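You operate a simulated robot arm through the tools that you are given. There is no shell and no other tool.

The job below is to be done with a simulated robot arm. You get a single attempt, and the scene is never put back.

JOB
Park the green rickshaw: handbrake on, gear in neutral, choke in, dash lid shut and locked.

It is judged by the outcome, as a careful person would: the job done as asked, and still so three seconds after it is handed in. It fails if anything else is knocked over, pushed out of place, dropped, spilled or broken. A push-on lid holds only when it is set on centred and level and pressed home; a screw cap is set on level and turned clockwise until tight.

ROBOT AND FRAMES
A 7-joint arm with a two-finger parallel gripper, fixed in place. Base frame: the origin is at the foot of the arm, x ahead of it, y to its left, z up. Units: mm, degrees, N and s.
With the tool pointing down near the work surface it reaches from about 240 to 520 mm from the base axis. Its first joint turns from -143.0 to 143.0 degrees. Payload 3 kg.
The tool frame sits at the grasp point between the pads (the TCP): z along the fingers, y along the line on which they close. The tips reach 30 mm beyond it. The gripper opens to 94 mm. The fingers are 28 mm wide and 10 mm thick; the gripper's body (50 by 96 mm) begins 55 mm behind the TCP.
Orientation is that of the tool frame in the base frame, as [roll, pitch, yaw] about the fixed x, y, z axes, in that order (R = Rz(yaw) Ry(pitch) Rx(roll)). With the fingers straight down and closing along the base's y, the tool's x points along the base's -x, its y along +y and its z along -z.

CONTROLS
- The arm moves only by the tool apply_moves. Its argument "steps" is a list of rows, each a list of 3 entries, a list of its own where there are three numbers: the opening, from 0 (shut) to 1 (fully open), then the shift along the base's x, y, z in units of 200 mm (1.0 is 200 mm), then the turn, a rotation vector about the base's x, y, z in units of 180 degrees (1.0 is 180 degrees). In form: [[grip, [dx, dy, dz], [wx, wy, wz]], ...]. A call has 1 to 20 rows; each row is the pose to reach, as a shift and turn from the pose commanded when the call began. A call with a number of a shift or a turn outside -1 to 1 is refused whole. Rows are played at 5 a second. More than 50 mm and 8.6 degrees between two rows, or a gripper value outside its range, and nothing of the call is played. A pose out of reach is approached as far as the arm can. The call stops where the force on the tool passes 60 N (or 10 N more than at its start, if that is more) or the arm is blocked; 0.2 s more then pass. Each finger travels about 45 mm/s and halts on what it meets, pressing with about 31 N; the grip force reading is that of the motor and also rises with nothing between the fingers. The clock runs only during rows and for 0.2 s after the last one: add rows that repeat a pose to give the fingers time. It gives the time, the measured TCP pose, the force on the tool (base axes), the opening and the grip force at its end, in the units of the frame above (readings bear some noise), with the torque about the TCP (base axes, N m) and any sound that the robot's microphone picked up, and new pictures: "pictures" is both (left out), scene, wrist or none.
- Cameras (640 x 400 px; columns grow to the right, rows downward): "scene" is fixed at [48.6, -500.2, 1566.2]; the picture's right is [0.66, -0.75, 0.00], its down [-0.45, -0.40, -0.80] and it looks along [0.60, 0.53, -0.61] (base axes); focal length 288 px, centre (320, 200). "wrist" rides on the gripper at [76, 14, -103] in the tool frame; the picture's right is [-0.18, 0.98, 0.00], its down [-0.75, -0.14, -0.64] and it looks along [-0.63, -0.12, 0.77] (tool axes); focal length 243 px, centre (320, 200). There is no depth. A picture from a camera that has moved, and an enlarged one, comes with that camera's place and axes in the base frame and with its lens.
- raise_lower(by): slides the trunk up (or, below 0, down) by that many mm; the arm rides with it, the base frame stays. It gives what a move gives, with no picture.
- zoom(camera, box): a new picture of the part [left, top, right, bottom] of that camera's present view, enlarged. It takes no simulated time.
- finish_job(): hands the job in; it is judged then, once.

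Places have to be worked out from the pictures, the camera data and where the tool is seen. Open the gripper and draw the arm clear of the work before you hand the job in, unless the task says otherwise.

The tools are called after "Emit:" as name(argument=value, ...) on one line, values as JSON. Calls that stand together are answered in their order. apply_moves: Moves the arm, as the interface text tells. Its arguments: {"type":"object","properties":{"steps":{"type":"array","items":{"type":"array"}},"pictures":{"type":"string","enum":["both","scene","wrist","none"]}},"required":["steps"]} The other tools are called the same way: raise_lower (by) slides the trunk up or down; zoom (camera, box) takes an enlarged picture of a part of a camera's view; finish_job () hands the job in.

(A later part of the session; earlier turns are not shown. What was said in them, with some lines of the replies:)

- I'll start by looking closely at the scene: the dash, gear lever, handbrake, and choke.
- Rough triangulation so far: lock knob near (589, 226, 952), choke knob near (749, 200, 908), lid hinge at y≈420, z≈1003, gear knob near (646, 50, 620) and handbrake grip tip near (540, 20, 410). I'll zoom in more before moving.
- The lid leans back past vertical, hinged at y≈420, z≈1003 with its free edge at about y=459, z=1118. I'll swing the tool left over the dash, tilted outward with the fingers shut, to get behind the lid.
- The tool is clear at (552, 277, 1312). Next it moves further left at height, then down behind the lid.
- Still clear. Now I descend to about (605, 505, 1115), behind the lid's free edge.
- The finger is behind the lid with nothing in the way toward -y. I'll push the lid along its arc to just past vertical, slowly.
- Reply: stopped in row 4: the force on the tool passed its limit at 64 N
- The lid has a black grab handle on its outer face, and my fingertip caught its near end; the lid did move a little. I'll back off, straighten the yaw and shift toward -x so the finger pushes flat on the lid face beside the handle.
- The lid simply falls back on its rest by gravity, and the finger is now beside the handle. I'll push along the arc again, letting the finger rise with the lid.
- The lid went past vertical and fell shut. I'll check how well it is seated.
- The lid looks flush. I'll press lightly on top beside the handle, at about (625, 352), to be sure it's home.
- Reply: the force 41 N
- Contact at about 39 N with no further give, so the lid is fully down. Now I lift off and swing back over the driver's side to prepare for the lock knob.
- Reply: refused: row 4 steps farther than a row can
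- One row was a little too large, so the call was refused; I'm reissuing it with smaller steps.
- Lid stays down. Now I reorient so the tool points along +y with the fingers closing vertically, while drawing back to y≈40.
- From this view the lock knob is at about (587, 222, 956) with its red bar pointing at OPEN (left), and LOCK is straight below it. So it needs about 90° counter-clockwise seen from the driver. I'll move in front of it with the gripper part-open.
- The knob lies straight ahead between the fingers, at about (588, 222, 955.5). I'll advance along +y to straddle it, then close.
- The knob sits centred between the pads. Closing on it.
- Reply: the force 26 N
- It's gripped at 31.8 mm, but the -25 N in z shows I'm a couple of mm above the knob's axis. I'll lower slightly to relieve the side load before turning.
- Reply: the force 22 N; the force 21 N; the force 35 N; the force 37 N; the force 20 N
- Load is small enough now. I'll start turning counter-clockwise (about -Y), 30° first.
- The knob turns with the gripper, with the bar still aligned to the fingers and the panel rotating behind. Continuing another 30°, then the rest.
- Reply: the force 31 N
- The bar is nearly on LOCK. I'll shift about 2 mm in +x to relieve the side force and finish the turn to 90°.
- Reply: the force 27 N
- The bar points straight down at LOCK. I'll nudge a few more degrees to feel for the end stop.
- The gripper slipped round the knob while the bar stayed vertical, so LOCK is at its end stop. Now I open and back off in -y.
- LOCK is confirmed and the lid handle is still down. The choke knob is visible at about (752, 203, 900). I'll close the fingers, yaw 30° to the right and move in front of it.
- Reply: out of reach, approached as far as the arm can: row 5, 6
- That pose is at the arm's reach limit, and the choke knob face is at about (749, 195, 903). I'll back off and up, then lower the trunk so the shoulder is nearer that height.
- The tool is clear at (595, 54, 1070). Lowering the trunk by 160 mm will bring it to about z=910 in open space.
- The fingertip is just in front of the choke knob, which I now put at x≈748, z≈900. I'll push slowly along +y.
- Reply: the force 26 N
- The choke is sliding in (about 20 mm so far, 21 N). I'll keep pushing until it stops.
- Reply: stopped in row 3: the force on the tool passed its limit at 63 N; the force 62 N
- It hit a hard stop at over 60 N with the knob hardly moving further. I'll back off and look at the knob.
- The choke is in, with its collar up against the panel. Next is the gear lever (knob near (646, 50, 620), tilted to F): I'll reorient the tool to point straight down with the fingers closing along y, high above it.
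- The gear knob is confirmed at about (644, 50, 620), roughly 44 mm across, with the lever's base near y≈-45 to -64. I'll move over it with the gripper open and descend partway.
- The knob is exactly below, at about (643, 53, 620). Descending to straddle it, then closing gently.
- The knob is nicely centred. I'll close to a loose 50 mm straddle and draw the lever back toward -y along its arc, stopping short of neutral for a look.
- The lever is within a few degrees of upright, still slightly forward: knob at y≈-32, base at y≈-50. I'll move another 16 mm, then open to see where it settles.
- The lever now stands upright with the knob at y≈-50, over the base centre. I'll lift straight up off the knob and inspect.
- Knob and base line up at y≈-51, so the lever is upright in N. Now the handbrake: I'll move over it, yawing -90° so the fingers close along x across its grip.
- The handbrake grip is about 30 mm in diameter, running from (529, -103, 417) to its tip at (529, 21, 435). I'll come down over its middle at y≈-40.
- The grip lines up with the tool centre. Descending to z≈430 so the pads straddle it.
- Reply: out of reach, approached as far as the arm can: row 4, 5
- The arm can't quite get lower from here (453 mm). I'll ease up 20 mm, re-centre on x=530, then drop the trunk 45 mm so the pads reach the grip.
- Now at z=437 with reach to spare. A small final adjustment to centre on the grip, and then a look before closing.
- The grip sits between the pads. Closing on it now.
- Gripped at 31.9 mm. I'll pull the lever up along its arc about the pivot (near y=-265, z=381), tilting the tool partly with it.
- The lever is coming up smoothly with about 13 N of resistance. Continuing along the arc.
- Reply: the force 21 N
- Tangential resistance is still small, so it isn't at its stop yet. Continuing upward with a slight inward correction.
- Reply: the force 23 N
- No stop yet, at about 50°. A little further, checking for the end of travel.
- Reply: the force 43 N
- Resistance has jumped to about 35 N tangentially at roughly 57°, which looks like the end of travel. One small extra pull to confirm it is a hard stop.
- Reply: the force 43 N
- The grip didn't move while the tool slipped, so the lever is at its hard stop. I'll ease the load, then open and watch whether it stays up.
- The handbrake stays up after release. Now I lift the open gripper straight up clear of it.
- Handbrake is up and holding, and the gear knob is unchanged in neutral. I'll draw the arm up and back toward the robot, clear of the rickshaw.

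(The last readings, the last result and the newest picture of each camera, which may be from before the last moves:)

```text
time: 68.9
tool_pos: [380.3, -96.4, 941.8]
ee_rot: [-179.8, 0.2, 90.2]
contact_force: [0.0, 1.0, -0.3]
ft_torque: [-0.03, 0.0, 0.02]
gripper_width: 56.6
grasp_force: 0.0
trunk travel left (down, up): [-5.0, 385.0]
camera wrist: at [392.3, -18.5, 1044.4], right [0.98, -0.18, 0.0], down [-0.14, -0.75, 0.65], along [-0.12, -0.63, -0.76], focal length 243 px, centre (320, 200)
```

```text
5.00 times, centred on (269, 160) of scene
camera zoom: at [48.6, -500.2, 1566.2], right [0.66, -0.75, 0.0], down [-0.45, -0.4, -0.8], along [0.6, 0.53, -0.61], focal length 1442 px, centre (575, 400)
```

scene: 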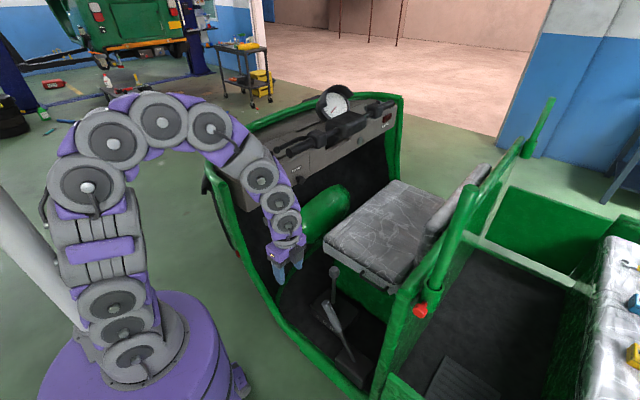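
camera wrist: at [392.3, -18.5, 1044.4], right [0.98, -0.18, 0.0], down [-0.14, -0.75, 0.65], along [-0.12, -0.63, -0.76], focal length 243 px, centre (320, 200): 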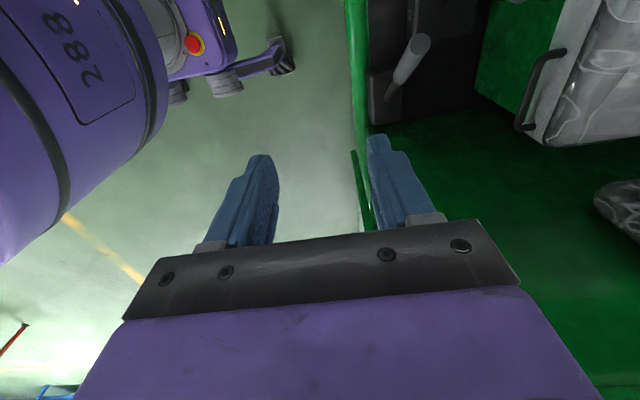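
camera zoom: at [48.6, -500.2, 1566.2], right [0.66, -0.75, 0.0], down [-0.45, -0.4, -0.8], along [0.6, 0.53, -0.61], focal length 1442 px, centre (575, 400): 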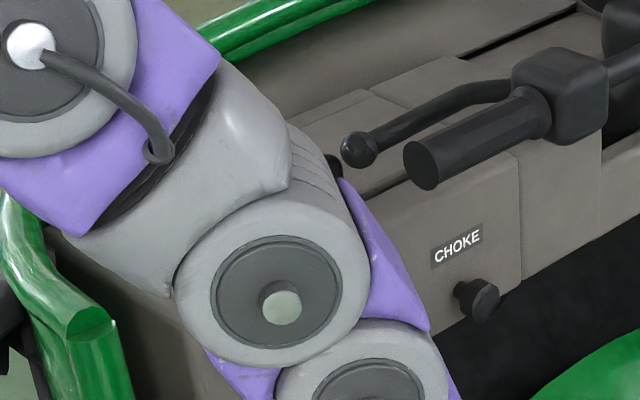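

Everything in view looks right. I'll raise the trunk to clear the arm from the line of sight and verify the lid, lock and choke once more.

Emit:
raise_lower(by=220)

```text
time: 71.2
tool_pos: [378.8, -95.9, 1161.1]
ee_rot: [-179.7, 0.1, 90.3]
contact_force: [0.5, 0.2, 0.1]
ft_torque: [0.03, 0.02, 0.01]
gripper_width: 56.4
grasp_force: 0.0
trunk travel left (down, up): [-225.0, 165.0]
```

Emit:
apply_moves(steps=[[0.6, [-0.05, -0.1, 0.05], [0, 0, 0]], [0.6, [-0.1, -0.25, 0.1], [0, 0, 0]], [0.6, [-0.15, -0.4, 0.15], [0, 0, 0]], [0.6, [-0.2, -0.6, 0.2], [0, 0, 0]], [0.6, [-0.2, -0.8, 0.25], [0, 0, 0]]], pictures="both")

Emit:
zoom(camera="scene", box=[205, 120, 333, 200])

Emit:
zoom(camera="scene", box=[270, 250, 430, 350])

```text
time: 72.4
tool_pos: [338.8, -259.3, 1210.2]
ee_rot: [-179.7, 0.0, 90.3]
contact_force: [1.1, -1.4, -1.1]
ft_torque: [0.0, 0.04, -0.01]
gripper_width: 56.3
grasp_force: 0.0
trunk travel left (down, up): [-225.0, 165.0]
camera wrist: at [352.7, -183.5, 1313.4], right [0.98, -0.18, -0.01], down [-0.13, -0.75, 0.64], along [-0.12, -0.63, -0.77], focal length 243 px, centre (320, 200)
```

scene: 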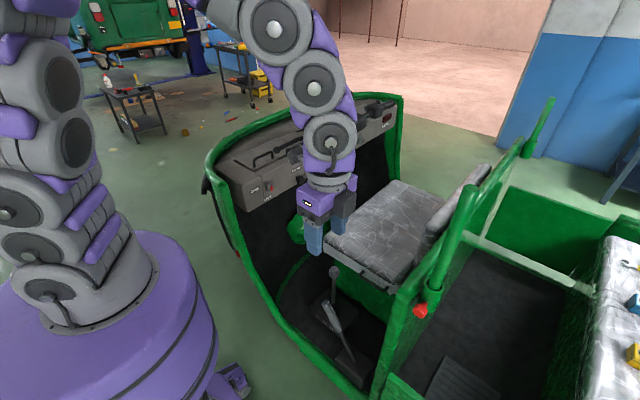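
wrist: 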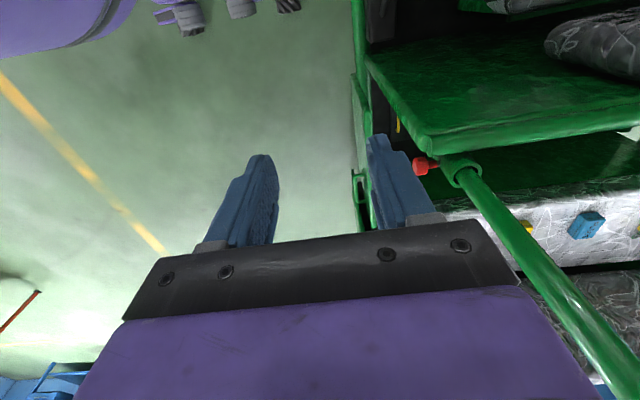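

```text
5.00 times, centred on (269, 160) of scene
camera zoom: at [48.6, -500.2, 1566.2], right [0.66, -0.75, 0.0], down [-0.45, -0.4, -0.8], along [0.6, 0.53, -0.61], focal length 1442 px, centre (575, 400)
```

zoom: 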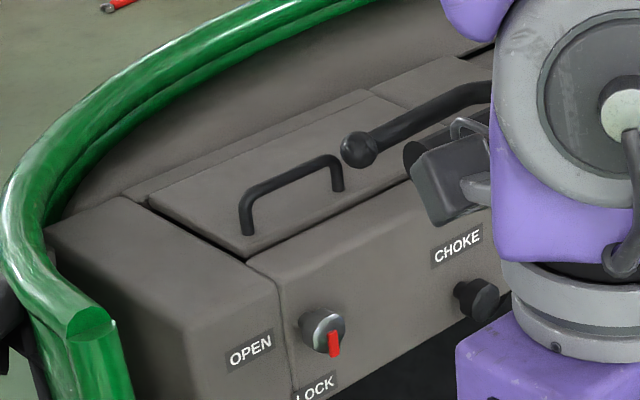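

```text
4.00 times, centred on (350, 300) of scene
camera zoom: at [48.6, -500.2, 1566.2], right [0.66, -0.75, 0.0], down [-0.45, -0.4, -0.8], along [0.6, 0.53, -0.61], focal length 1154 px, centre (200, -200)
```

zoom: 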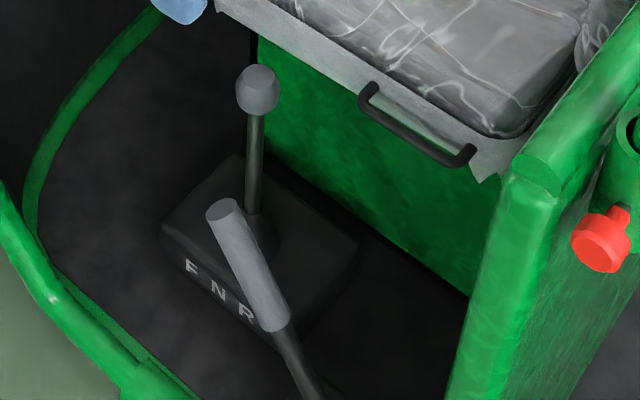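

All points check out: lid flat, lock bar pointing at LOCK, choke knob against the panel, gear lever upright at N, and handbrake raised and holding. The gripper is open and the arm is clear, so I'm handing the job in.

Emit:
finish_job()

```text
The job is handed in.
```

The green rickshaw is parked and I've handed the job in; I haven't seen the verdict. The last pictures before hand-in showed:

- **Handbrake:** pulled up to its hard stop, about 57° above horizontal. It stayed up when I let go.
- **Gear:** the lever stands upright in neutral, within about a degree of vertical.
- **Choke:** pushed in until it stopped hard against the panel.
- **Dash lid:** closed, and pressed down at about 39 N with no further give.
- **Lock:** turned from OPEN to its stop at LOCK, with the red bar pointing down at the label.

On my first try at the lid, my fingertip caught the grab handle on its outer face. The lid fell back onto its rest, and I closed it from beside the handle instead. I saw nothing else knocked or moved. I left the gripper open and the arm drawn back clear of the rickshaw.
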